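You operate a simulated robot arm through the tools that you are given. There is no shell and no other tool.

You are at the controls of a simulated robot arm. One attempt, no reset.

## Task
Pour a mug of milk and stir the sugar into it.
Fine: steel jug, up to the line; all the sugar in the small white cup; spoon from the drawer, laid on the cabinet top; jug and cup back, drawer shut. Set down upright: steel jug.
Where things are to end (x, y in the base frame): spoon within 0.06 m of [0.84, 0.29].

Only the result counts: the job must be done as asked and must still hold three seconds after the hand-in. Knocking over, shifting, dropping, spilling or breaking anything else fails it.

## Robot
A 6-joint arm with a two-finger gripper, fixed in place. Base frame: the origin is on the floor under the middle of its stand, x ahead of it, y to its left, z up. Lengths are in m, angles in rad, forces in N, time in s.
It reaches about 1.206 m from its shoulder. Its first joint turns from -2.897 to 2.897 rad. Payload 2.45 kg.
The tool frame sits at the grasp point between the pads (the TCP): z along the fingers, y along the line on which they close. The tips reach 0.02 m beyond it. The gripper opens to 0.14 m; its body begins 0.168 m behind the TCP.
Orientation is that of the tool frame in the base frame, as a unit quaternion [w, x, y, z]. With the fingers straight down and closing along the base's y, the tool's x points along the base's -x, its y along +y and its z along -z.

## Interface
- The arm moves only by the tool step_arm. Its argument "plan" is a list that holds one entry, the list of rows, each a list of 7 numbers: the shift along the tool's x, y, z in m, then the turn, a rotation vector about the tool's x, y, z in rad, then the opening, from 0 (shut) to 1 (fully open). In form: [[[x, y, z, ax, ay, az, claw], ...]]. A call has 1 to 20 rows; each row shifts and turns the commanded pose from where the row before left it, along the tool's axes as they then stand. A row lasts 0.2 s, in which the tool goes at most 0.05 m and 0.15 rad; a call with a longer step from one row to the next is refused whole, and so is a gripper value outside its range. Where a pose cannot be reached the arm comes as near as it can. A force on the tool above 90 N (or 10 N above the force at the start of the call, whichever is more), or a blocked arm, ends the call early, and 0.2 s more pass. The fingers move at their own pace (about 0.045 m/s each) and stop on an object; they squeeze with about 23 N. The grip force told is the motor's: it shows also when the fingers shut on nothing. Time passes only in rows, and 0.2 s behind the last, so rows that do not move let the fingers close. The reply holds the time, the measured pose of the TCP, the force on the tool along the base axes, the opening and the grip force, in the units named above and with some noise, with the torque about the TCP (base axes, N m) and any sound that the robot's microphone picked up.
- Cameras (640 x 400 px; columns grow to the right, rows downward): "scene" is fixed at [0.2214, 0.6482, 1.5915]; the picture's right is [-0.58, -0.81, 0.00], its down [-0.58, 0.42, -0.70] and it looks along [0.57, -0.40, -0.72] (base axes); focal length 258 px, centre (320, 200). "wrist" rides on the gripper at [0.078, 0.011, -0.209] in the tool frame; the picture's right is [-0.14, 0.99, 0.00], its down [-0.92, -0.13, -0.37] and it looks along [-0.37, -0.05, 0.93] (tool axes); focal length 280 px, centre (320, 200). There is no depth. A picture from a camera that has moved, and an enlarged one, comes with that camera's place and axes in the base frame and with its lens.
- camera(camera): a new picture of that camera. No time passes.
- close_up(camera, box): a new picture of the part [left, top, right, bottom] of that camera's present view, enlarged. No time passes.
- hand_in(): hands the job in; it is judged then, once.

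Nothing tells you positions but the pictures and the camera data. Unless the task says otherwise, let go and move clear before handing in.

The tools are called by a JSON object that holds its "fn" and its "kwargs". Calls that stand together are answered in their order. step_arm: Moves the arm, as the interface text tells. Its arguments: {"type":"object","properties":{"plan":{"type":"array"}},"required":["plan"]} The other tools are called the same way: camera (camera) takes a picture; close_up (camera, box) takes an enlarged picture of a part of a camera's view; hand_in () hands the job in.

At the start:

```text
t: 0.0
ee_pos: [0.5482, -0.0958, 1.2876]
orientation: [0.0, 0.0, 1.0, 0.0]
ft_force: [-0.3, -0.6, 0.3]
ft_torque: [0.0, 0.0, 0.0]
grip_width: 0.14
finger_force: 0.0
```

scene: 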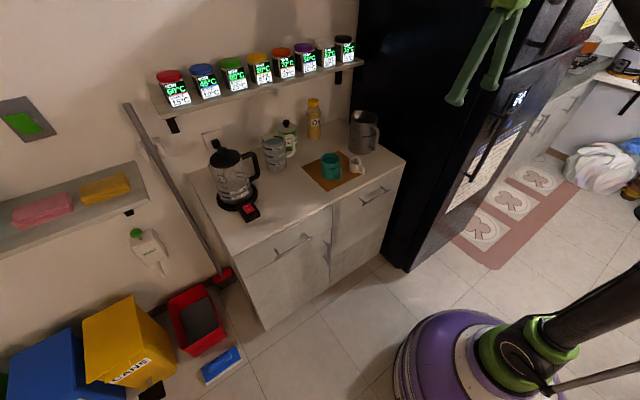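
wrist: 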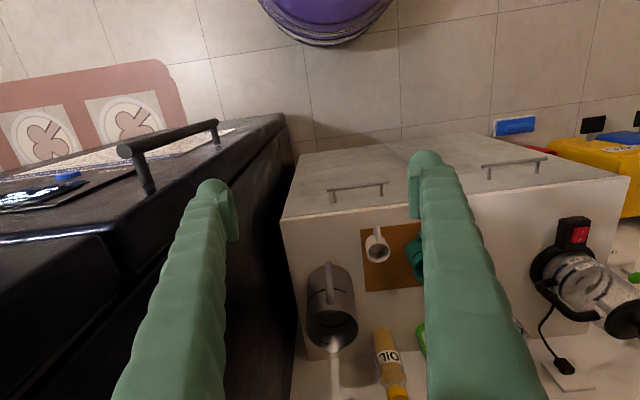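

I see a cabinet with a kettle, a glass/can, bottles, a steel jug, a teal mug on a brown mat and a small white cup, with two drawers in front. I'll take enlarged views first to locate everything.

{"fn": "close_up", "kwargs": {"camera": "scene", "box": [180, 80, 420, 230]}}

{"fn": "close_up", "kwargs": {"camera": "scene", "box": [290, 90, 410, 210]}}

{"fn": "close_up", "kwargs": {"camera": "wrist", "box": [270, 130, 640, 400]}}

{"fn": "close_up", "kwargs": {"camera": "scene", "box": [220, 160, 420, 340]}}

```text
2.67 times, centred on (300, 155) of scene
camera zoom: at [0.2214, 0.6482, 1.5915], right [-0.58, -0.81, 0.0], down [-0.58, 0.42, -0.7], along [0.57, -0.4, -0.72], focal length 689 px, centre (373, 320)
```

zoom: 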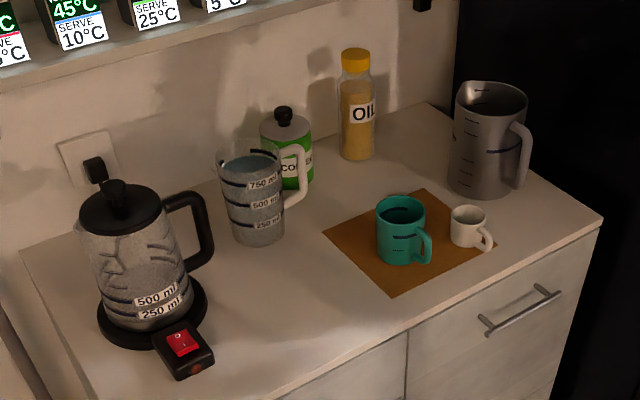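

```text
3.33 times, centred on (350, 150) of scene
camera zoom: at [0.2214, 0.6482, 1.5915], right [-0.58, -0.81, 0.0], down [-0.58, 0.42, -0.7], along [0.57, -0.4, -0.72], focal length 862 px, centre (220, 367)
```

zoom: 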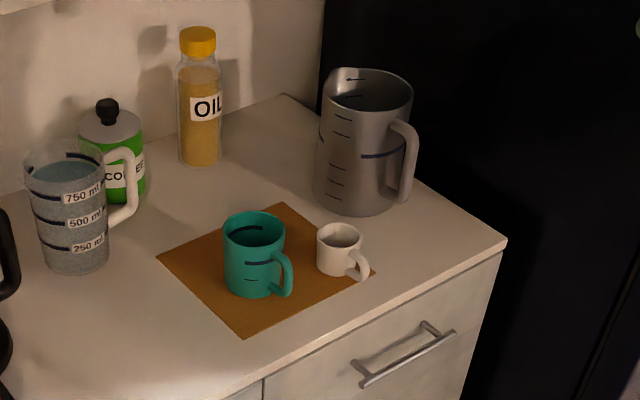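

```text
1.48 times, centred on (455, 265) of wrist
camera zoom: at [0.471, -0.0839, 1.4975], right [0.14, 0.99, 0.0], down [0.92, -0.13, 0.37], along [0.37, -0.05, -0.93], focal length 415 px, centre (120, 104)
```

zoom: 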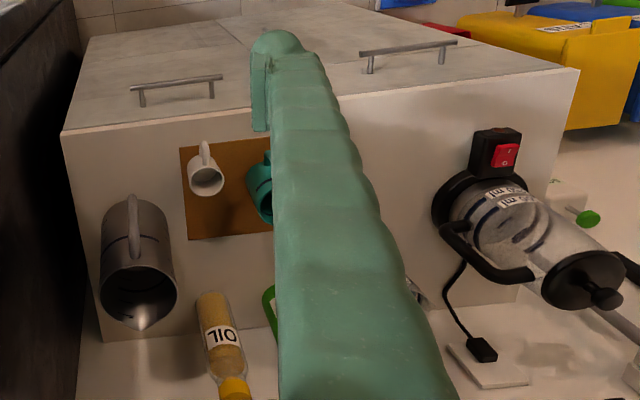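

```text
2.22 times, centred on (320, 250) of scene
camera zoom: at [0.2214, 0.6482, 1.5915], right [-0.58, -0.81, 0.0], down [-0.58, 0.42, -0.7], along [0.57, -0.4, -0.72], focal length 574 px, centre (320, 89)
```

zoom: 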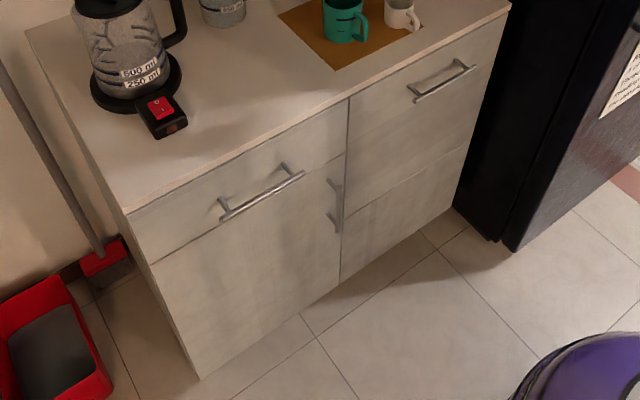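

The cabinet top appears to be at z≈0.86 with its front at x≈0.76, and the objects sit on it. I need finer views of the mug, cup and jug before moving.

{"fn": "close_up", "kwargs": {"camera": "scene", "box": [310, 140, 380, 190]}}

{"fn": "close_up", "kwargs": {"camera": "scene", "box": [335, 95, 395, 165]}}

{"fn": "close_up", "kwargs": {"camera": "scene", "box": [320, 170, 420, 290]}}

{"fn": "close_up", "kwargs": {"camera": "wrist", "box": [280, 170, 440, 370]}}

```text
8.00 times, centred on (345, 165) of scene
camera zoom: at [0.2214, 0.6482, 1.5915], right [-0.58, -0.81, 0.0], down [-0.58, 0.42, -0.7], along [0.57, -0.4, -0.72], focal length 2068 px, centre (120, 480)
```

zoom: 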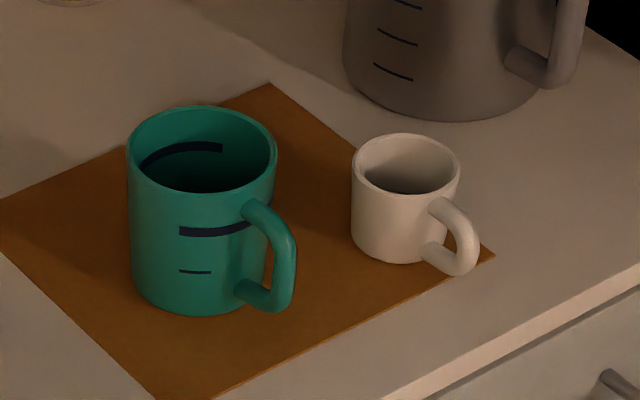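

```text
5.71 times, centred on (365, 130) of scene
camera zoom: at [0.2214, 0.6482, 1.5915], right [-0.58, -0.81, 0.0], down [-0.58, 0.42, -0.7], along [0.57, -0.4, -0.72], focal length 1477 px, centre (63, 600)
```

zoom: 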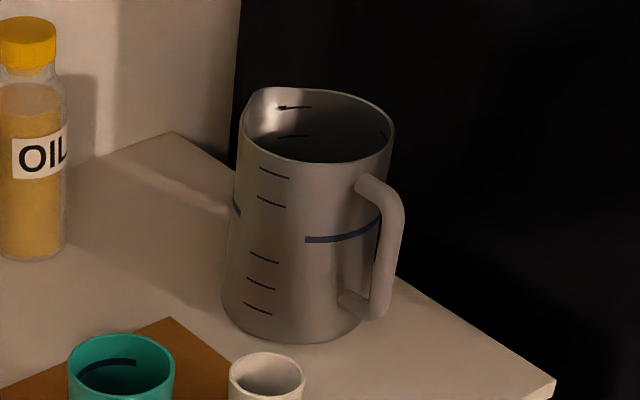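

```text
3.33 times, centred on (370, 230) of scene
camera zoom: at [0.2214, 0.6482, 1.5915], right [-0.58, -0.81, 0.0], down [-0.58, 0.42, -0.7], along [0.57, -0.4, -0.72], focal length 862 px, centre (153, 100)
```

zoom: 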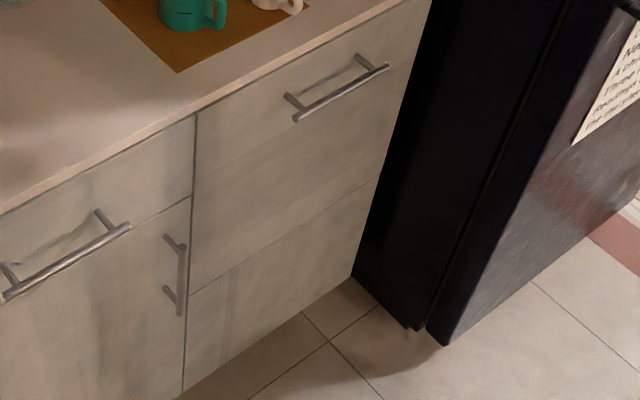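

```text
2.00 times, centred on (360, 270) of wrist
camera zoom: at [0.471, -0.0839, 1.4975], right [0.14, 0.99, 0.0], down [0.92, -0.13, 0.37], along [0.37, -0.05, -0.93], focal length 561 px, centre (240, 60)
```

zoom: 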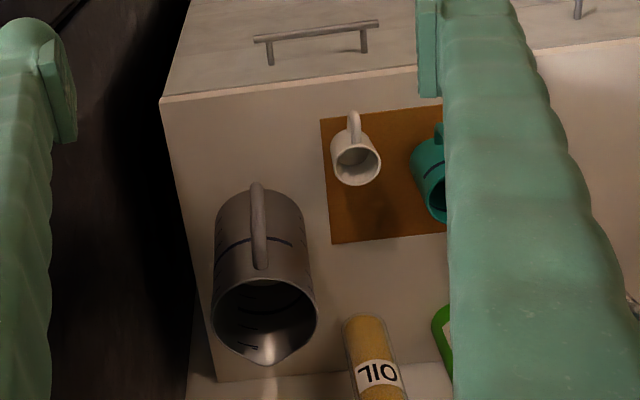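

I estimate, on a top at z≈0.86: steel jug near (0.97, -0.13), teal mug near (0.90, 0.11), and small white cup near (0.86, 0.0), with all the handles toward the robot. First I'll turn the tool about its own axis to learn how it moves and get a clearer wrist view.

{"fn": "step_arm", "kwargs": {"plan": [[[0, -0.02, 0, 0, 0, 0.15, 1], [0, -0.02, 0, 0, 0, 0.15, 1], [0, 0, 0, 0, 0, 0.15, 1], [0, 0, 0, 0, 0, 0.15, 1], [0, 0, 0, 0, 0, 0.15, 1], [0, 0, 0, 0, 0, 0.15, 1], [0, 0, 0, 0, 0, 0.15, 1], [0, 0, 0, 0, 0, 0.15, 1], [0, 0, 0, 0, 0, 0.15, 1], [0, 0, 0, 0, 0, 0.15, 1]]]}}

{"fn": "camera", "kwargs": {"camera": "wrist"}}

{"fn": "camera", "kwargs": {"camera": "scene"}}

```text
t: 2.2
ee_pos: [0.5454, -0.1344, 1.2877]
orientation: [0.0, 0.683, 0.731, 0.0]
ft_force: [-1.0, 0.5, 0.2]
ft_torque: [-0.01, -0.04, 0.02]
grip_width: 0.1401
finger_force: 0.1
```

```text
taken
camera wrist: at [0.5514, -0.0558, 1.4977], right [1.0, -0.07, 0.0], down [-0.06, -0.93, 0.37], along [-0.02, -0.37, -0.93], focal length 280 px, centre (320, 200)
```

wrist: 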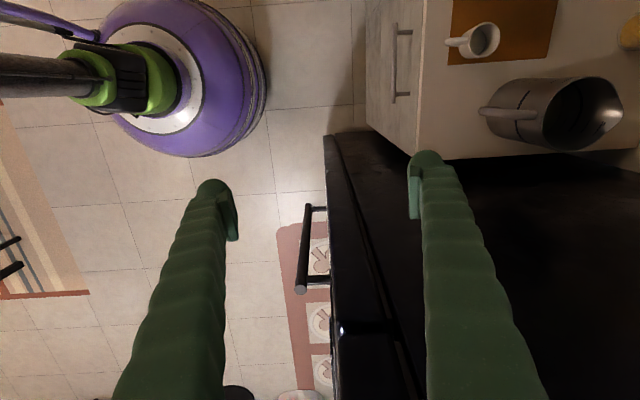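

```text
taken
```

scene: 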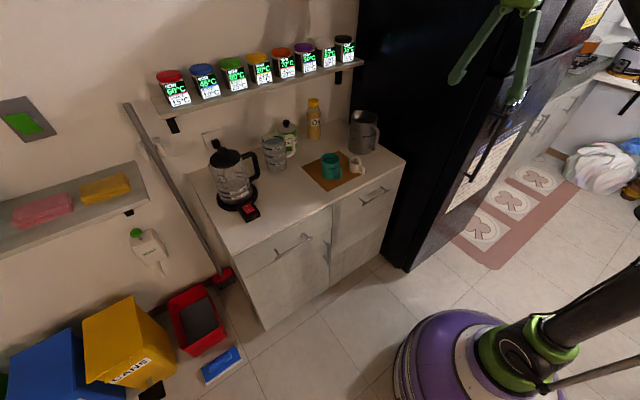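

The stand is at the origin and the tall fridge is on the right, at y below about -0.29. The half-turn works so far, so I'll finish it so the camera sits on the far side, then move over the objects.

{"fn": "step_arm", "kwargs": {"plan": [[[0, 0, 0, 0, 0, 0.15, 1], [0, 0, 0, 0, 0, 0.15, 1], [0, 0, 0, 0, 0, 0.15, 1], [0, 0, 0, 0, 0, 0.15, 1], [0, 0, 0, 0, 0, 0.15, 1], [0, 0, 0, 0, 0, 0.15, 1], [0, 0, 0, 0, 0, 0.15, 1], [0, 0, 0, 0, 0, 0.15, 1], [0, 0, 0, 0, 0, 0.15, 1], [0, 0, 0, 0, 0, 0.15, 1], [0, 0, 0, 0, 0, 0.1416, 1], [0.03, -0.03, 0, 0, 0, 0, 1], [0.03, -0.03, 0, 0, 0, 0, 1], [0.03, -0.03, 0, 0, 0, 0, 1], [0.03, -0.03, 0, 0, 0, 0, 1]]]}}

{"fn": "camera", "kwargs": {"camera": "wrist"}}

{"fn": "camera", "kwargs": {"camera": "scene"}}

```text
t: 5.4
ee_pos: [0.6611, -0.061, 1.2884]
orientation: [-0.007, 1.0, 0.014, 0.0]
ft_force: [-0.1, 0.6, -0.3]
ft_torque: [0.04, -0.12, -0.02]
grip_width: 0.14
finger_force: 0.0
out of reach, approached as far as the arm can: row 14, 15
```

```text
taken
camera wrist: at [0.7393, -0.0717, 1.4989], right [-0.11, -0.99, -0.01], down [-0.92, 0.1, 0.37], along [-0.36, 0.05, -0.93], focal length 280 px, centre (320, 200)
```

wrist: 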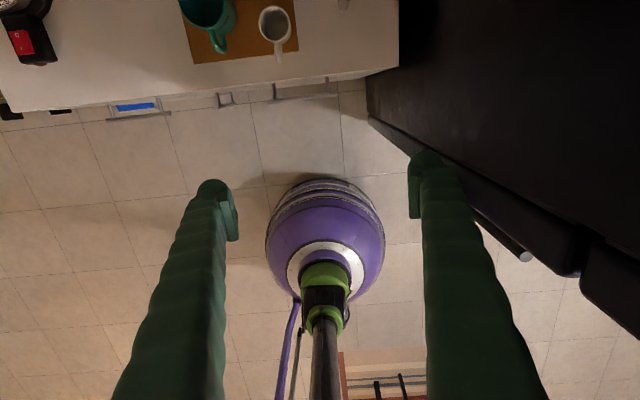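

```text
taken
```

scene: 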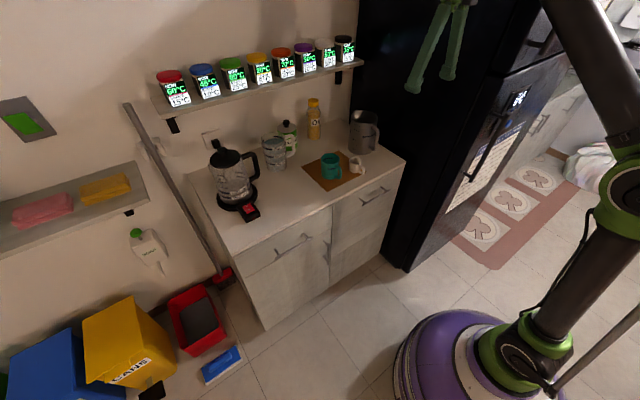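

The wrist's last joint hits its limit with the tool flipped, so I'll go back to the original orientation with the camera on the robot's side and work from there.

{"fn": "step_arm", "kwargs": {"plan": [[[0, 0, 0, 0, 0, -0.15, 1], [0, 0, 0, 0, 0, -0.15, 1], [0, 0, 0, 0, 0, -0.15, 1], [0, 0, 0, 0, 0, -0.15, 1], [0, 0, 0, 0, 0, -0.15, 1], [0, 0, 0, 0, 0, -0.15, 1], [0, 0, 0, 0, 0, -0.15, 1], [0, 0, 0, 0, 0, -0.15, 1], [0, 0, 0, 0, 0, -0.15, 1], [0, 0, 0, 0, 0, -0.15, 1], [0, 0, 0, 0, 0, -0.15, 1], [0, 0, 0, 0, 0, -0.15, 1], [0, 0, 0, 0, 0, -0.15, 1], [0, 0, 0, 0, 0, -0.15, 1], [0, 0, 0, 0, 0, -0.15, 1], [0, 0, 0, 0, 0, -0.15, 1], [0, 0, 0, 0, 0, -0.15, 1], [0, 0, 0, 0, 0, -0.15, 1], [0, 0, 0, 0, 0, -0.15, 1], [0, 0, 0, 0, 0, -0.15, 1]]]}}

```text
t: 9.6
ee_pos: [0.6619, -0.0619, 1.2885]
orientation: [0.001, 0.07, 0.998, 0.0]
ft_force: [0.1, -0.5, 0.1]
ft_torque: [0.01, 0.0, 0.01]
grip_width: 0.1399
finger_force: 0.1
```

I'm nearly back in the normal orientation. I'll finish the turn and shift so the mug and cup sit between the fingers in the wrist view.

{"fn": "step_arm", "kwargs": {"plan": [[[0, 0, 0, 0, 0, -0.14, 1], [0.02, 0.04, 0, 0, 0, 0, 1], [0.02, 0.04, 0, 0, 0, 0, 1], [0.02, 0.03, 0, 0, 0, 0, 1], [0, 0, 0, 0, 0, 0, 1]]]}}

{"fn": "camera", "kwargs": {"camera": "wrist"}}

{"fn": "close_up", "kwargs": {"camera": "wrist", "box": [230, 200, 430, 400]}}

```text
t: 10.8
ee_pos: [0.6028, 0.0501, 1.2878]
orientation: [0.001, 0.0, 1.0, 0.0]
ft_force: [0.5, 0.8, 0.2]
ft_torque: [-0.03, 0.0, -0.01]
grip_width: 0.1401
finger_force: 0.1
```

```text
taken
camera wrist: at [0.5242, 0.0617, 1.4971], right [0.14, 0.99, 0.0], down [0.92, -0.13, 0.37], along [0.37, -0.05, -0.93], focal length 280 px, centre (320, 200)
```

wrist: 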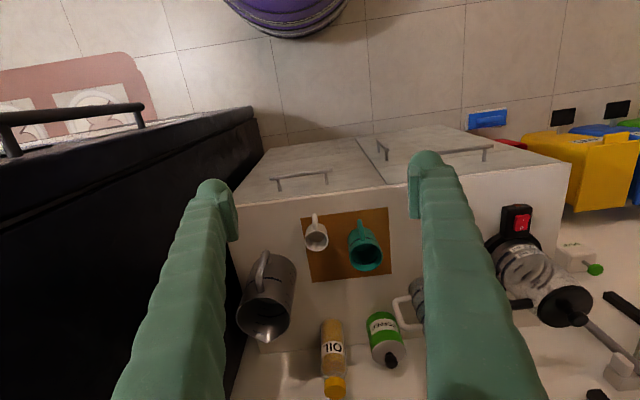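

```text
2.00 times, centred on (330, 300) of wrist
camera zoom: at [0.5242, 0.0617, 1.4971], right [0.14, 0.99, 0.0], down [0.92, -0.13, 0.37], along [0.37, -0.05, -0.93], focal length 561 px, centre (300, 0)
```

zoom: 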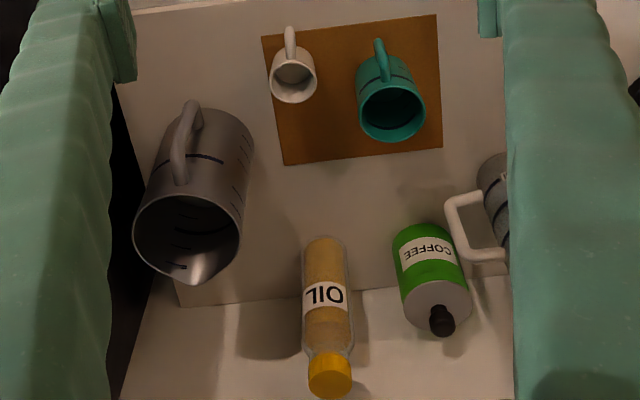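

The jug axis comes out near (0.969, -0.127) with its handle toward the robot and its spout toward +x. I'll grip the jug body from the robot side, keeping the handle between the fingers, so I'm moving to a pre-grasp in front of it pitched about 30° below horizontal.

{"fn": "step_arm", "kwargs": {"plan": [[[-0.0214, -0.0253, 0.0286, 0, 0, 0, 1], [-0.0214, -0.0253, 0.0286, 0, 0, 0, 1], [-0.0214, -0.0253, 0.0286, 0, 0, 0, 1], [-0.0214, -0.0253, 0.0286, 0, 0, 0, 1], [-0.0214, -0.0253, 0.0286, 0, 0, 0, 1], [-0.0214, -0.0253, 0.0286, 0, 0, 0, 1], [-0.0214, -0.0253, 0.0286, 0, 0, 0, 1], [0, 0, 0, 0, -0.15, 0, 1], [0, 0, 0, 0, -0.15, 0, 1], [0, 0, 0, 0, -0.15, 0, 1], [0, 0, 0, 0, -0.15, 0, 1], [0, 0, 0, 0, -0.15, 0, 1], [0, 0, 0, 0, -0.15, 0, 1], [0, 0, 0, 0, -0.15, 0, 1]]]}}

{"fn": "camera", "kwargs": {"camera": "wrist"}}

{"fn": "camera", "kwargs": {"camera": "scene"}}

```text
t: 13.8
ee_pos: [0.752, -0.1276, 1.0874]
orientation: [0.502, 0.001, 0.865, -0.001]
ft_force: [0.5, -0.6, 0.0]
ft_torque: [0.0, 0.03, 0.03]
grip_width: 0.1403
finger_force: 0.0
```

```text
taken
camera wrist: at [0.5316, -0.1161, 1.1241], right [0.07, 0.99, 0.12], down [0.14, -0.13, 0.98], along [0.99, -0.05, -0.14], focal length 280 px, centre (320, 200)
```

wrist: 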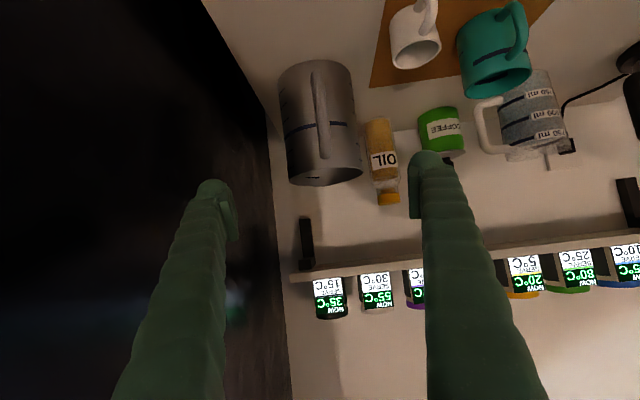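

```text
taken
```

scene: 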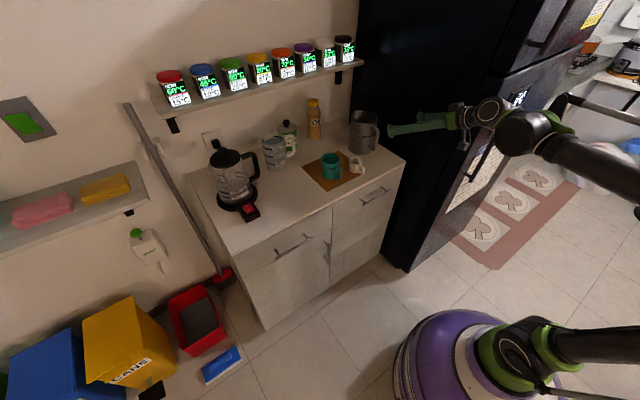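

The jug, with the handle facing me, sits nearly on the centre line of the (inverted) wrist view. I'll zoom in to refine its centre line and the finger clearance.

{"fn": "close_up", "kwargs": {"camera": "wrist", "box": [260, 40, 400, 200]}}

{"fn": "close_up", "kwargs": {"camera": "wrist", "box": [380, 0, 560, 130]}}

{"fn": "close_up", "kwargs": {"camera": "scene", "box": [330, 60, 530, 200]}}

```text
2.50 times, centred on (330, 120) of wrist
camera zoom: at [0.5316, -0.1161, 1.1241], right [0.07, 0.99, 0.12], down [0.14, -0.13, 0.98], along [0.99, -0.05, -0.14], focal length 701 px, centre (295, 400)
```

zoom: 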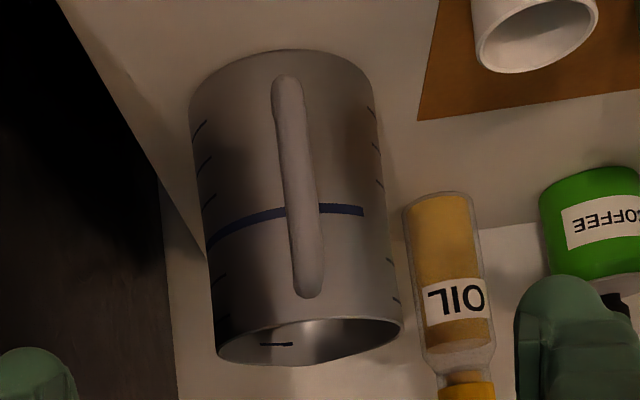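

```text
3.08 times, centred on (470, 65) of wrist
camera zoom: at [0.5316, -0.1161, 1.1241], right [0.07, 0.99, 0.12], down [0.14, -0.13, 0.98], along [0.99, -0.05, -0.14], focal length 863 px, centre (-142, 615)
```

zoom: 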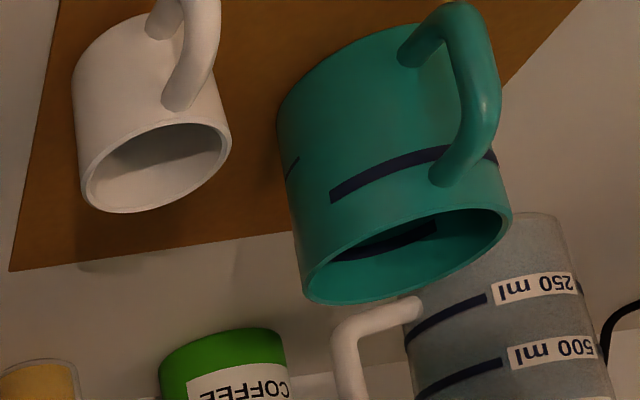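

```text
2.86 times, centred on (430, 130) of scene
camera zoom: at [0.2214, 0.6482, 1.5915], right [-0.58, -0.81, 0.0], down [-0.58, 0.42, -0.7], along [0.57, -0.4, -0.72], focal length 738 px, centre (6, 400)
```

zoom: 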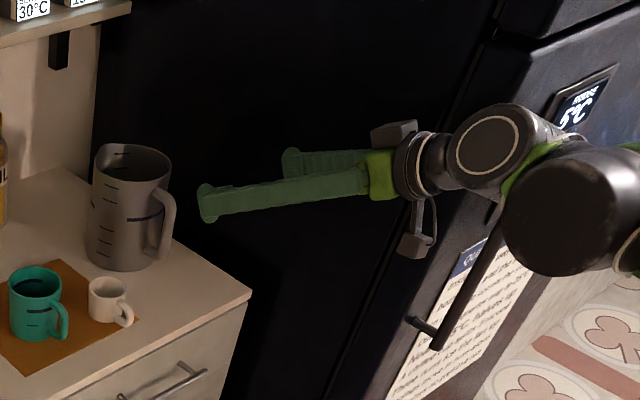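

The jug radius looks like about 0.057 m at y≈-0.124, so the open gripper has roughly 1 cm of clearance on each side. I'm lowering to jug mid-height in front of it.

{"fn": "step_arm", "kwargs": {"plan": [[[0.0229, 0.0008, 0.0329, 0, 0, 0, 1], [0.0229, 0.0008, 0.0329, 0, 0, 0, 1], [0.0229, 0.0008, 0.0329, 0, 0, 0, 1], [0.0229, 0.0008, 0.0329, 0, 0, 0, 1], [0, 0, 0, 0, 0, 0, 1]]]}}

{"fn": "camera", "kwargs": {"camera": "wrist"}}

{"fn": "close_up", "kwargs": {"camera": "scene", "box": [330, 60, 530, 200]}}

```text
t: 15.0
ee_pos: [0.8224, -0.1226, 0.941]
orientation: [0.501, 0.0, 0.865, 0.0]
ft_force: [0.5, -0.1, 0.5]
ft_torque: [0.02, 0.03, -0.01]
grip_width: 0.1398
finger_force: 0.1
```

```text
taken
camera wrist: at [0.6015, -0.111, 0.9786], right [0.07, 0.99, 0.12], down [0.14, -0.13, 0.98], along [0.99, -0.05, -0.15], focal length 280 px, centre (320, 200)
```

wrist: 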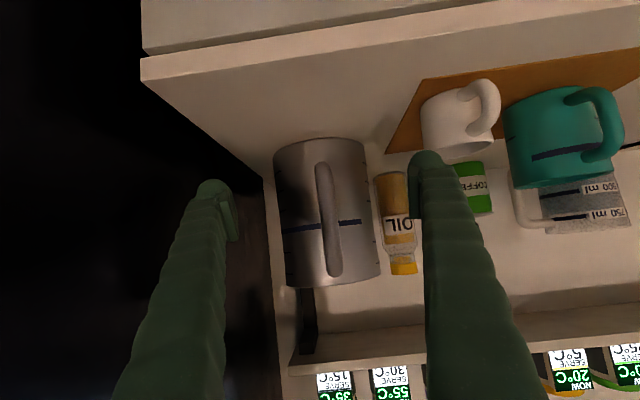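

```text
2.86 times, centred on (430, 130) of scene
camera zoom: at [0.2214, 0.6482, 1.5915], right [-0.58, -0.81, 0.0], down [-0.58, 0.42, -0.7], along [0.57, -0.4, -0.72], focal length 738 px, centre (6, 400)
```

zoom: 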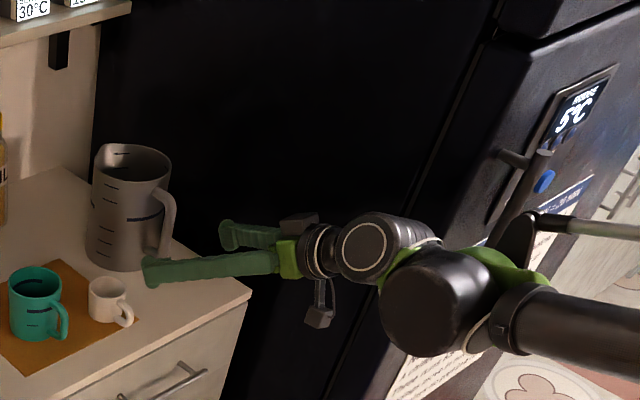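

The left finger would pass close to the white cup's rim, so I'll advance slightly higher and only lower once the fingers are alongside the jug.

{"fn": "step_arm", "kwargs": {"plan": [[[-0.026, -0.0025, -0.015, 0, 0, 0, 1], [-0.0184, 0, 0.0318, 0, 0, 0, 1], [-0.0184, 0, 0.0318, 0, 0, 0, 1]]]}}

{"fn": "camera", "kwargs": {"camera": "wrist"}}

{"fn": "close_up", "kwargs": {"camera": "scene", "box": [310, 90, 450, 190]}}

```text
t: 15.8
ee_pos: [0.8943, -0.1277, 0.9737]
orientation: [0.501, 0.0, 0.865, 0.0]
ft_force: [-0.3, -0.6, -0.8]
ft_torque: [0.0, 0.0, -0.05]
grip_width: 0.14
finger_force: 0.0
```

```text
taken
camera wrist: at [0.6755, -0.1148, 1.0099], right [0.07, 0.99, 0.12], down [0.14, -0.13, 0.98], along [0.99, -0.05, -0.15], focal length 280 px, centre (320, 200)
```

wrist: 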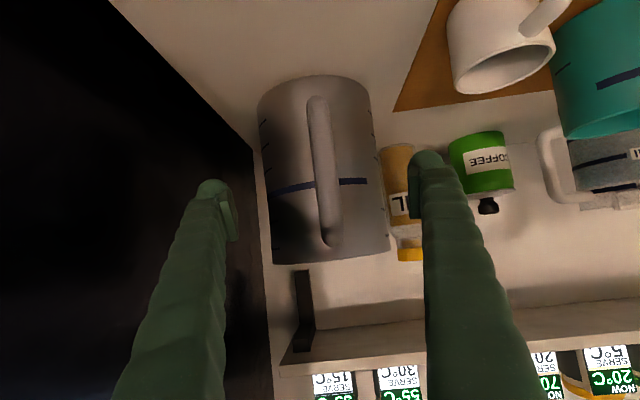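

```text
4.00 times, centred on (380, 140) of scene
camera zoom: at [0.2214, 0.6482, 1.5915], right [-0.58, -0.81, 0.0], down [-0.58, 0.42, -0.7], along [0.57, -0.4, -0.72], focal length 1034 px, centre (80, 440)
```

zoom: 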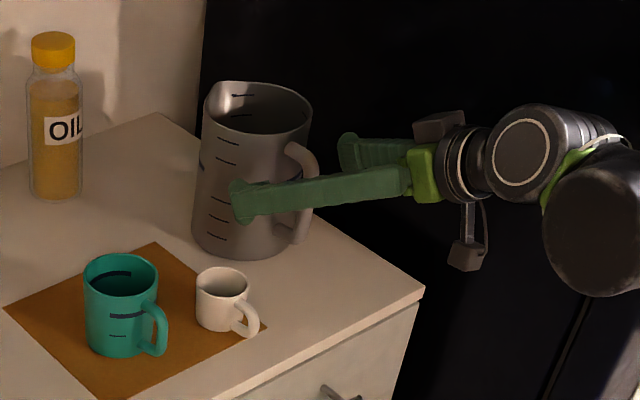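

The alignment in y looks good to within about a millimetre. I'm advancing the remaining 7.5 cm and then lowering beside the jug body.

{"fn": "step_arm", "kwargs": {"plan": [[[-0.0125, 0, 0.0216, 0, 0, 0, 1], [-0.0125, 0, 0.0216, 0, 0, 0, 1], [-0.0125, 0, 0.0216, 0, 0, 0, 1], [0.02, 0, 0.0115, 0, 0, 0, 1], [0.02, 0, 0.0115, 0, 0, 0, 1], [0, 0, 0, 0, 0, 0, 1]]]}}

{"fn": "camera", "kwargs": {"camera": "wrist"}}

{"fn": "close_up", "kwargs": {"camera": "scene", "box": [310, 90, 450, 190]}}

```text
t: 17.2
ee_pos: [0.9694, -0.1277, 0.9271]
orientation: [0.501, 0.001, 0.866, 0.0]
ft_force: [-0.3, 0.9, 0.6]
ft_torque: [0.0, -0.01, -0.01]
grip_width: 0.1399
finger_force: 0.1
```

```text
taken
camera wrist: at [0.7493, -0.1165, 0.9642], right [0.07, 0.99, 0.12], down [0.14, -0.13, 0.98], along [0.99, -0.05, -0.15], focal length 280 px, centre (320, 200)
```

wrist: 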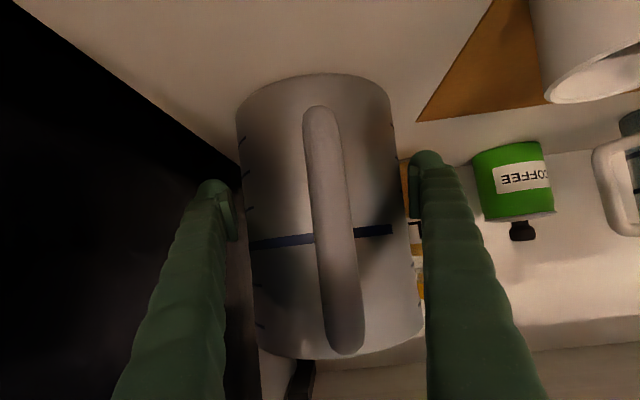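

```text
4.00 times, centred on (380, 140) of scene
camera zoom: at [0.2214, 0.6482, 1.5915], right [-0.58, -0.81, 0.0], down [-0.58, 0.42, -0.7], along [0.57, -0.4, -0.72], focal length 1034 px, centre (80, 440)
```

zoom: 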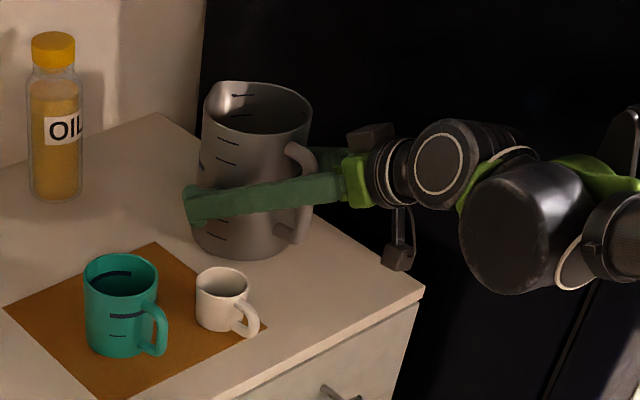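

The fingers straddle the jug with the handle between them and nothing has been touched. I'm closing the gripper.

{"fn": "step_arm", "kwargs": {"plan": [[[0, 0, 0, 0, 0, 0, 0], [0, 0, 0, 0, 0, 0, 0], [0, 0, 0, 0, 0, 0, 0], [0, 0, 0, 0, 0, 0, 0], [0, 0, 0, 0, 0, 0, 0]]]}}

{"fn": "camera", "kwargs": {"camera": "wrist"}}

```text
t: 18.4
ee_pos: [0.969, -0.1285, 0.9273]
orientation: [0.501, 0.001, 0.866, 0.0]
ft_force: [0.1, 4.1, 0.0]
ft_torque: [-0.05, 0.07, 0.0]
grip_width: 0.1301
finger_force: 23.1
```

```text
taken
camera wrist: at [0.7492, -0.1163, 0.9645], right [0.07, 0.99, 0.12], down [0.14, -0.13, 0.98], along [0.99, -0.05, -0.15], focal length 280 px, centre (320, 200)
```

wrist: 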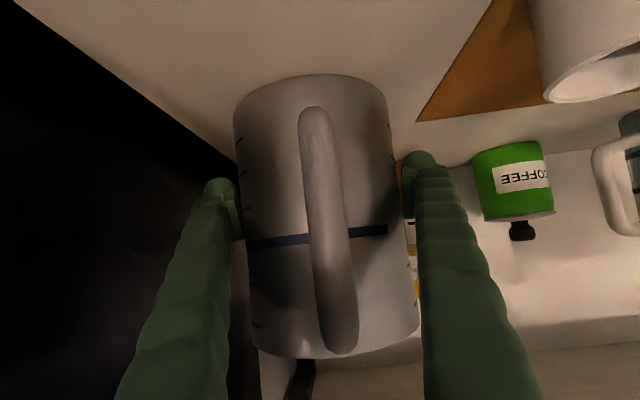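

Firm grip at 0.130 m. I'll lift very gently to check that the grip holds and to read the weight.

{"fn": "step_arm", "kwargs": {"plan": [[[-0.0043, 0, -0.0025, 0, 0, 0, 0], [-0.0087, 0, -0.005, 0, 0, 0, 0], [-0.013, 0, -0.0075, 0, 0, 0, 0], [0, 0, 0, 0, 0, 0, 0], [0, 0, 0, 0, 0, 0, 0]]]}}

{"fn": "close_up", "kwargs": {"camera": "scene", "box": [310, 90, 450, 190]}}

{"fn": "camera", "kwargs": {"camera": "wrist"}}

```text
t: 19.6
ee_pos: [0.9677, -0.1279, 0.9567]
orientation: [0.501, 0.0, 0.866, 0.0]
ft_force: [0.0, 0.1, -8.6]
ft_torque: [0.01, -0.02, -0.02]
grip_width: 0.1303
finger_force: 23.4
```

```text
4.00 times, centred on (380, 140) of scene
camera zoom: at [0.2214, 0.6482, 1.5915], right [-0.58, -0.81, 0.0], down [-0.58, 0.42, -0.7], along [0.57, -0.4, -0.72], focal length 1034 px, centre (80, 440)
```

zoom: 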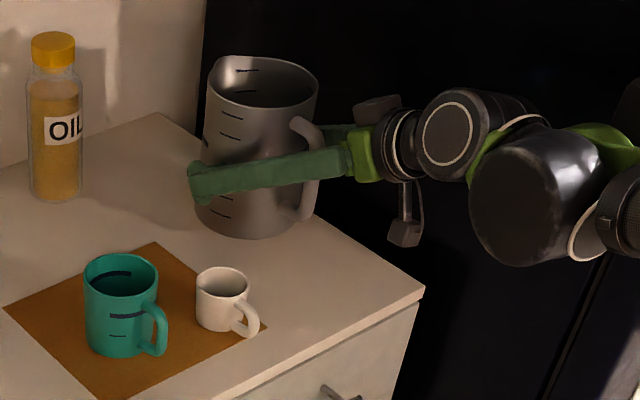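

```text
taken
camera wrist: at [0.7486, -0.1164, 0.994], right [0.07, 0.99, 0.12], down [0.14, -0.13, 0.98], along [0.99, -0.05, -0.15], focal length 280 px, centre (320, 200)
```

wrist: 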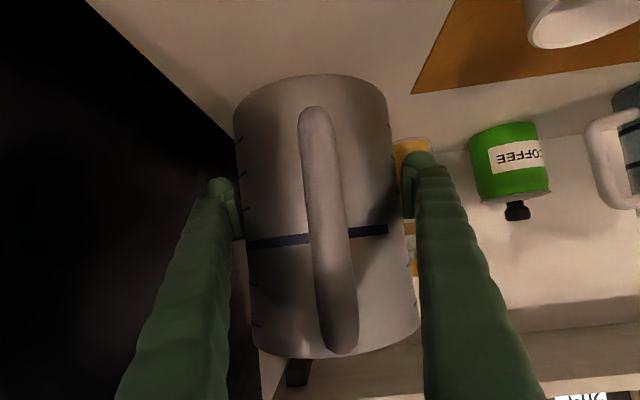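

The jug lifts cleanly at about 0.88 kg with no slip. I'm raising it further and carrying it over to the robot side of the mug.

{"fn": "step_arm", "kwargs": {"plan": [[[-0.0225, 0, -0.013, 0, 0, 0, 0], [-0.0225, 0, -0.013, 0, 0, 0, 0], [-0.0225, 0, -0.013, 0, 0, 0, 0], [-0.0225, 0, -0.013, 0, 0, 0, 0], [0.005, 0.012, -0.0088, 0, 0, 0, 0], [0.0102, 0.024, -0.0176, 0, 0, 0, 0], [0.0102, 0.024, -0.0176, 0, 0, 0, 0], [0.0102, 0.024, -0.0176, 0, 0, 0, 0], [0.0102, 0.024, -0.0176, 0, 0, 0, 0], [0.0102, 0.024, -0.0176, 0, 0, 0, 0], [0.0102, 0.024, -0.0176, 0, 0, 0, 0], [0.0102, 0.024, -0.0176, 0, 0, 0, 0], [0.0102, 0.024, -0.0176, 0, 0, 0, 0], [0.0102, 0.024, -0.0176, 0, 0, 0, 0], [0.005, 0.012, -0.0088, 0, 0, 0, 0], [0, 0, 0, 0, 0, 0, 0]]]}}

{"fn": "camera", "kwargs": {"camera": "scene"}}

{"fn": "close_up", "kwargs": {"camera": "scene", "box": [310, 90, 450, 190]}}

{"fn": "camera", "kwargs": {"camera": "wrist"}}

```text
t: 23.0
ee_pos: [0.7637, 0.1135, 1.0615]
orientation: [0.501, 0.001, 0.866, 0.0]
ft_force: [0.4, -0.3, -7.3]
ft_torque: [0.0, -0.03, -0.01]
grip_width: 0.1296
finger_force: 23.2
```

```text
taken
```

scene: 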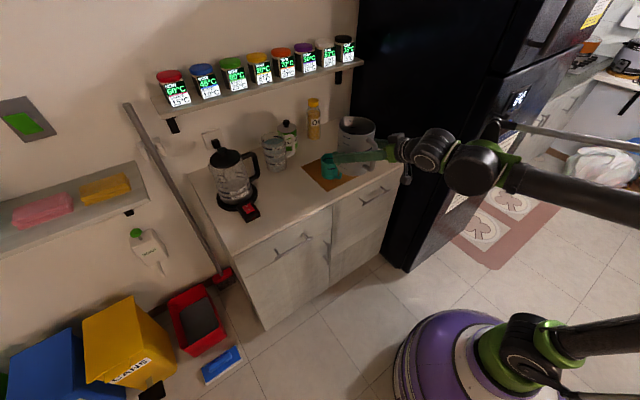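

```text
4.00 times, centred on (380, 140) of scene
camera zoom: at [0.2214, 0.6482, 1.5915], right [-0.58, -0.81, 0.0], down [-0.58, 0.42, -0.7], along [0.57, -0.4, -0.72], focal length 1034 px, centre (80, 440)
```

zoom: 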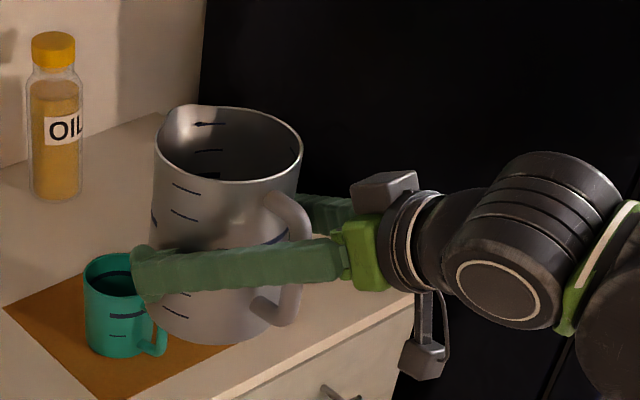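

```text
taken
camera wrist: at [0.5444, 0.1254, 1.0974], right [0.07, 0.99, 0.12], down [0.14, -0.13, 0.98], along [0.99, -0.05, -0.15], focal length 280 px, centre (320, 200)
```

wrist: 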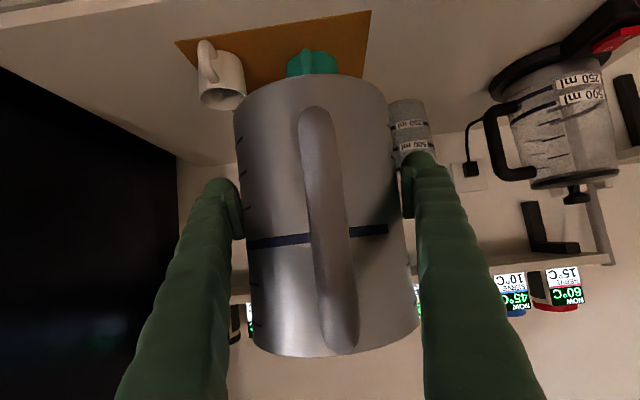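

The jug is held steady on the robot side of the mug, with its spout about 7 cm short of the mug. I'll tilt it 40° in the air and check that nothing slips or pours yet.

{"fn": "step_arm", "kwargs": {"plan": [[[0, 0, 0, 0, 0.1, 0, 0], [0, 0, 0, 0, 0.1, 0, 0], [0, 0, 0, 0, 0.1, 0, 0], [0, 0, 0, 0, 0.1, 0, 0], [0, 0, 0, 0, 0.1, 0, 0], [0, 0, 0, 0, 0.1, 0, 0], [0, 0, 0, 0, 0.1, 0, 0], [0, 0, 0, 0, 0, 0, 0]]]}}

{"fn": "close_up", "kwargs": {"camera": "scene", "box": [310, 90, 450, 190]}}

{"fn": "camera", "kwargs": {"camera": "wrist"}}

```text
t: 24.8
ee_pos: [0.7638, 0.1138, 1.0612]
orientation: [0.174, 0.0, 0.985, 0.0]
ft_force: [-0.3, -0.3, -8.8]
ft_torque: [0.0, 0.02, 0.01]
grip_width: 0.1277
finger_force: 22.9
```

```text
4.00 times, centred on (380, 140) of scene
camera zoom: at [0.2214, 0.6482, 1.5915], right [-0.58, -0.81, 0.0], down [-0.58, 0.42, -0.7], along [0.57, -0.4, -0.72], focal length 1034 px, centre (80, 440)
```

zoom: 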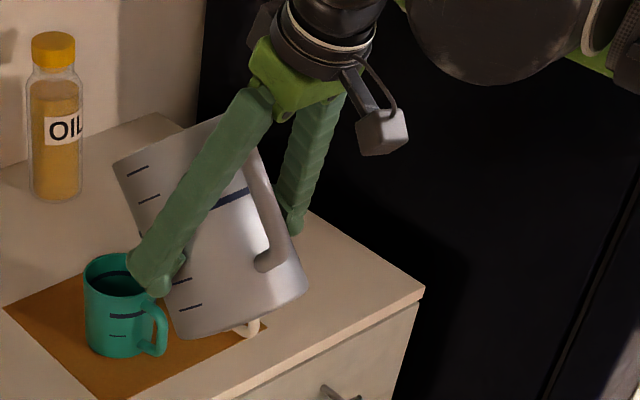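

```text
taken
camera wrist: at [0.6209, 0.1239, 1.2307], right [0.13, 0.99, 0.05], down [0.74, -0.13, 0.66], along [0.66, -0.05, -0.75], focal length 280 px, centre (320, 200)
```

wrist: 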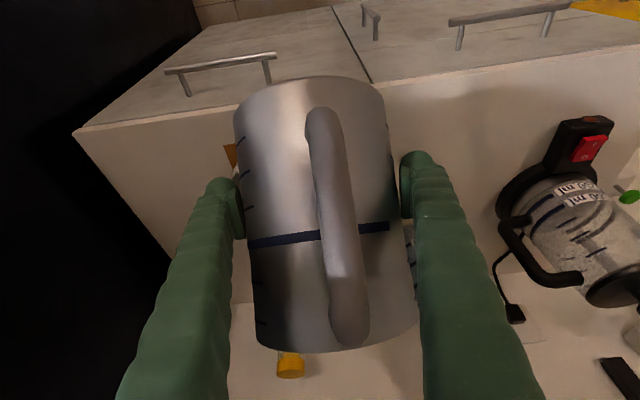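

The grip holds at 40° and no milk is flowing yet. I'm lowering a little and tilting to about 52°, with the spout over the mug.

{"fn": "step_arm", "kwargs": {"plan": [[[0.0086, 0, 0.0235, 0, 0, 0, 0], [0.0086, 0, 0.0235, 0, 0, 0, 0], [0, 0, 0, 0, 0.07, 0, 0], [0, 0, 0, 0, 0.07, 0, 0], [0, 0, 0, 0, 0.07, 0, 0], [0, 0, 0, 0, 0, 0, 0]]]}}

{"fn": "close_up", "kwargs": {"camera": "scene", "box": [310, 120, 390, 190]}}

{"fn": "camera", "kwargs": {"camera": "wrist"}}

```text
t: 26.2
ee_pos: [0.7652, 0.1125, 1.0099]
orientation: [0.069, 0.001, 0.998, -0.001]
ft_force: [-0.3, 0.2, -8.6]
ft_torque: [-0.02, 0.09, 0.03]
grip_width: 0.1268
finger_force: 22.9
```

```text
5.71 times, centred on (350, 155) of scene
camera zoom: at [0.2214, 0.6482, 1.5915], right [-0.58, -0.81, 0.0], down [-0.58, 0.42, -0.7], along [0.57, -0.4, -0.72], focal length 1477 px, centre (149, 457)
```

zoom: 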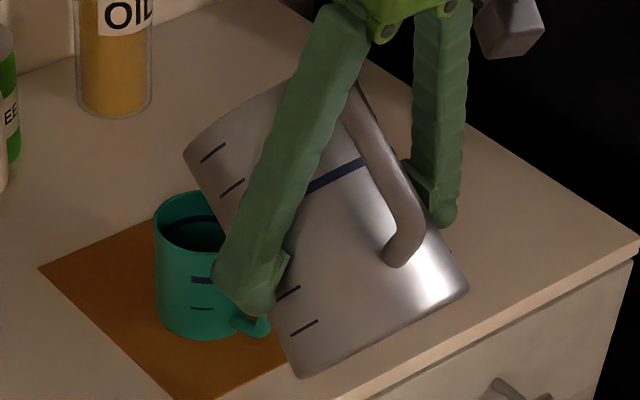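

```text
taken
camera wrist: at [0.6589, 0.1242, 1.2065], right [0.14, 0.99, 0.02], down [0.86, -0.13, 0.49], along [0.49, -0.05, -0.87], focal length 280 px, centre (320, 200)
```

wrist: 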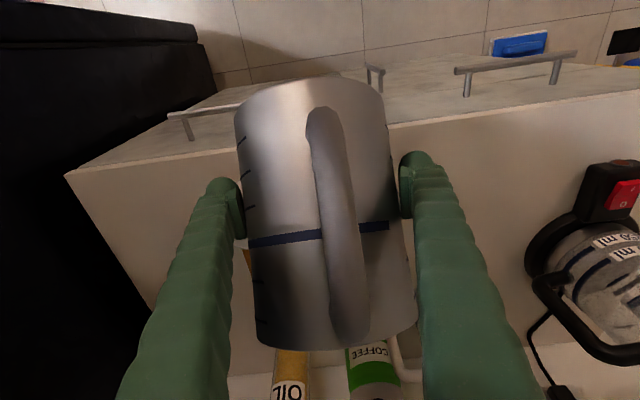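

At about 52° there is still no flow, and the spout is above the mug opening. I'll continue tilting in small increments and check after each.

{"fn": "step_arm", "kwargs": {"plan": [[[0, 0, 0, 0, 0.05, 0, 0], [0, 0, 0, 0, 0.05, 0, 0], [0, 0, 0, 0, 0, 0, 0]]]}}

{"fn": "close_up", "kwargs": {"camera": "scene", "box": [310, 120, 390, 190]}}

```text
t: 27.0
ee_pos: [0.7653, 0.1128, 1.0102]
orientation: [0.019, 0.001, 1.0, 0.0]
ft_force: [0.5, -1.1, -8.2]
ft_torque: [-0.01, 0.08, -0.01]
grip_width: 0.126
finger_force: 23.1
```

```text
5.71 times, centred on (350, 155) of scene
camera zoom: at [0.2214, 0.6482, 1.5915], right [-0.58, -0.81, 0.0], down [-0.58, 0.42, -0.7], along [0.57, -0.4, -0.72], focal length 1477 px, centre (149, 457)
```

zoom: 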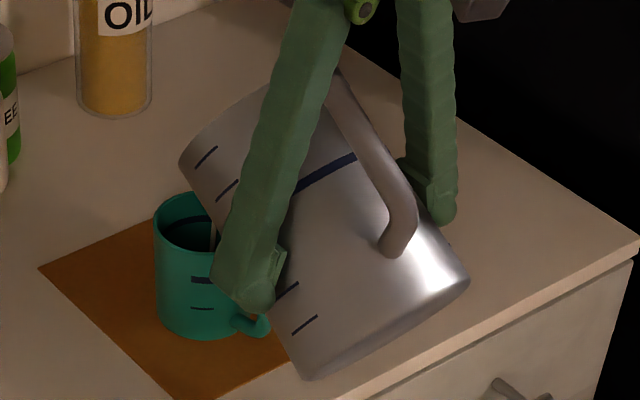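

A thin pale stream seems to be starting inside the mug. I'll zoom in to confirm.

{"fn": "close_up", "kwargs": {"camera": "scene", "box": [325, 150, 357, 182]}}

{"fn": "camera", "kwargs": {"camera": "wrist"}}

```text
12.50 times, centred on (341, 166) of scene
camera zoom: at [0.2214, 0.6482, 1.5915], right [-0.58, -0.81, 0.0], down [-0.58, 0.42, -0.7], along [0.57, -0.4, -0.72], focal length 3231 px, centre (58, 625)
```

zoom: 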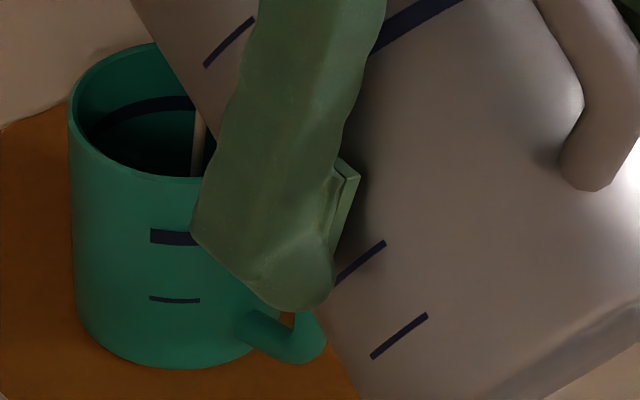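

```text
taken
camera wrist: at [0.6795, 0.1245, 1.2165], right [0.14, 0.99, 0.01], down [0.91, -0.13, 0.4], along [0.4, -0.05, -0.91], focal length 280 px, centre (320, 200)
```

wrist: 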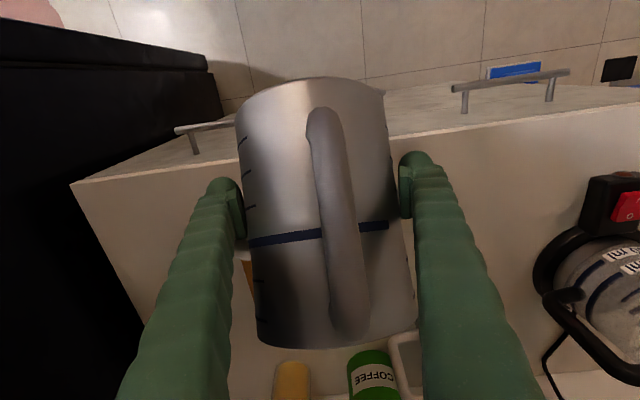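

Milk is flowing straight into the mug. I'll hold this tilt briefly and watch the level.

{"fn": "step_arm", "kwargs": {"plan": [[[0, 0, 0, 0, 0, 0, 0], [0, 0, 0, 0, 0, 0, 0], [0, 0, 0, 0, 0, 0, 0]]]}}

{"fn": "close_up", "kwargs": {"camera": "scene", "box": [325, 150, 357, 182]}}

```text
t: 27.8
ee_pos: [0.7647, 0.1127, 1.0106]
orientation: [0.02, 0.001, 1.0, -0.001]
ft_force: [-0.2, 0.1, -8.1]
ft_torque: [-0.01, 0.06, -0.01]
grip_width: 0.1259
finger_force: 22.9
```

```text
12.50 times, centred on (341, 166) of scene
camera zoom: at [0.2214, 0.6482, 1.5915], right [-0.58, -0.81, 0.0], down [-0.58, 0.42, -0.7], along [0.57, -0.4, -0.72], focal length 3231 px, centre (58, 625)
```

zoom: 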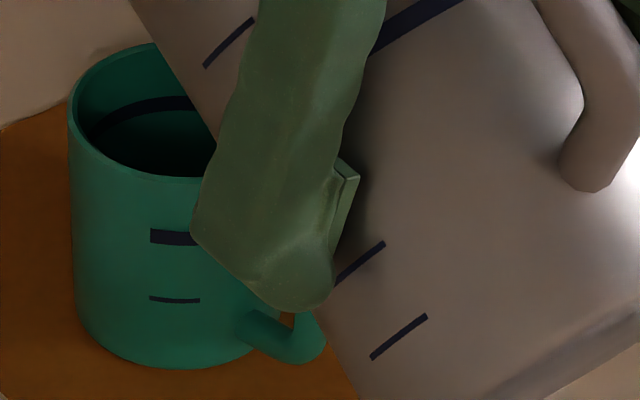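

The flow stopped at this tilt, so each increment pours a small amount. I'm adding another 0.05 rad.

{"fn": "step_arm", "kwargs": {"plan": [[[0, 0, 0, 0, 0.05, 0, 0], [0, 0, 0, 0, 0, 0, 0], [0, 0, 0, 0, 0, 0, 0], [0, 0, 0, 0, 0, 0, 0]]]}}

{"fn": "close_up", "kwargs": {"camera": "scene", "box": [325, 150, 357, 182]}}

```text
t: 28.8
ee_pos: [0.7647, 0.1124, 1.0112]
orientation: [-0.005, 0.001, 1.0, 0.0]
ft_force: [0.8, -0.1, -7.3]
ft_torque: [-0.03, 0.04, 0.02]
grip_width: 0.1255
finger_force: 22.9
```

```text
12.50 times, centred on (341, 166) of scene
camera zoom: at [0.2214, 0.6482, 1.5915], right [-0.58, -0.81, 0.0], down [-0.58, 0.42, -0.7], along [0.57, -0.4, -0.72], focal length 3231 px, centre (58, 625)
```

zoom: 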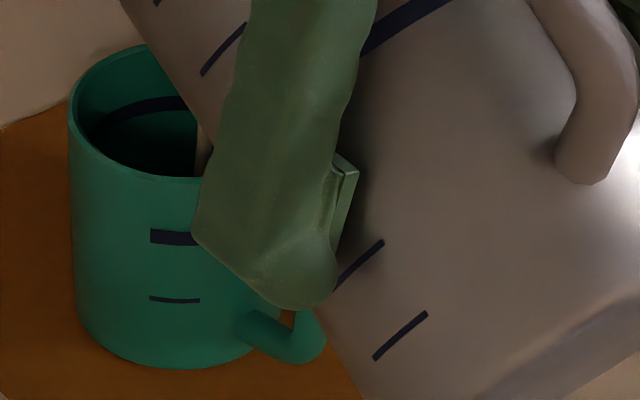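

The stream is landing near the middle of the mug. I'll let this increment finish and then check the level.

{"fn": "step_arm", "kwargs": {"plan": [[[0, 0, 0, 0, 0, 0, 0], [0, 0, 0, 0, 0, 0, 0], [0, 0, 0, 0, 0, 0, 0], [0, 0, 0, 0, 0, 0, 0]]]}}

{"fn": "close_up", "kwargs": {"camera": "scene", "box": [325, 150, 357, 182]}}

```text
t: 29.8
ee_pos: [0.7657, 0.1124, 1.0097]
orientation: [-0.005, 0.001, 1.0, 0.0]
ft_force: [-1.4, -0.4, -8.0]
ft_torque: [-0.02, 0.03, 0.01]
grip_width: 0.1254
finger_force: 23.1
```

```text
12.50 times, centred on (341, 166) of scene
camera zoom: at [0.2214, 0.6482, 1.5915], right [-0.58, -0.81, 0.0], down [-0.58, 0.42, -0.7], along [0.57, -0.4, -0.72], focal length 3231 px, centre (58, 625)
```

zoom: 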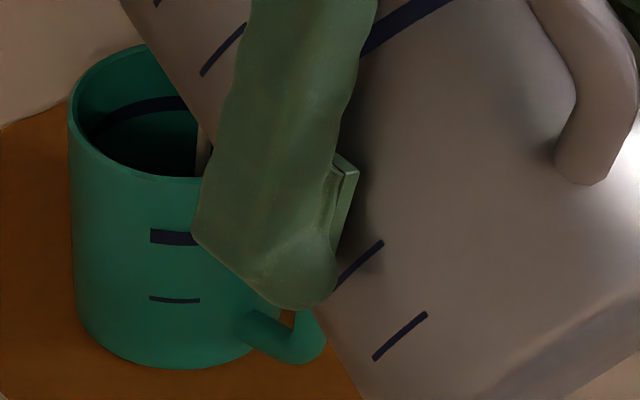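

It's still trickling, so I'll wait a bit more at this tilt.

{"fn": "step_arm", "kwargs": {"plan": [[[0, 0, 0, 0, 0, 0, 0], [0, 0, 0, 0, 0, 0, 0], [0, 0, 0, 0, 0, 0, 0], [0, 0, 0, 0, 0, 0, 0], [0, 0, 0, 0, 0, 0, 0], [0, 0, 0, 0, 0, 0, 0]]]}}

{"fn": "close_up", "kwargs": {"camera": "scene", "box": [325, 150, 357, 182]}}

```text
t: 31.2
ee_pos: [0.7645, 0.1119, 1.01]
orientation: [-0.005, 0.001, 1.0, -0.001]
ft_force: [0.5, -0.1, -7.3]
ft_torque: [0.03, 0.08, -0.01]
grip_width: 0.1252
finger_force: 23.1
```

```text
12.50 times, centred on (341, 166) of scene
camera zoom: at [0.2214, 0.6482, 1.5915], right [-0.58, -0.81, 0.0], down [-0.58, 0.42, -0.7], along [0.57, -0.4, -0.72], focal length 3231 px, centre (58, 625)
```

zoom: 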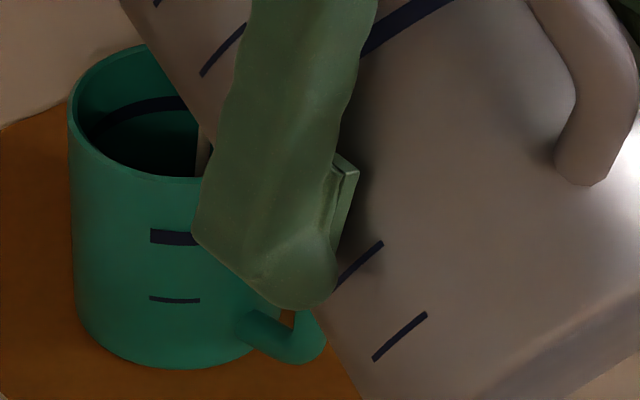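

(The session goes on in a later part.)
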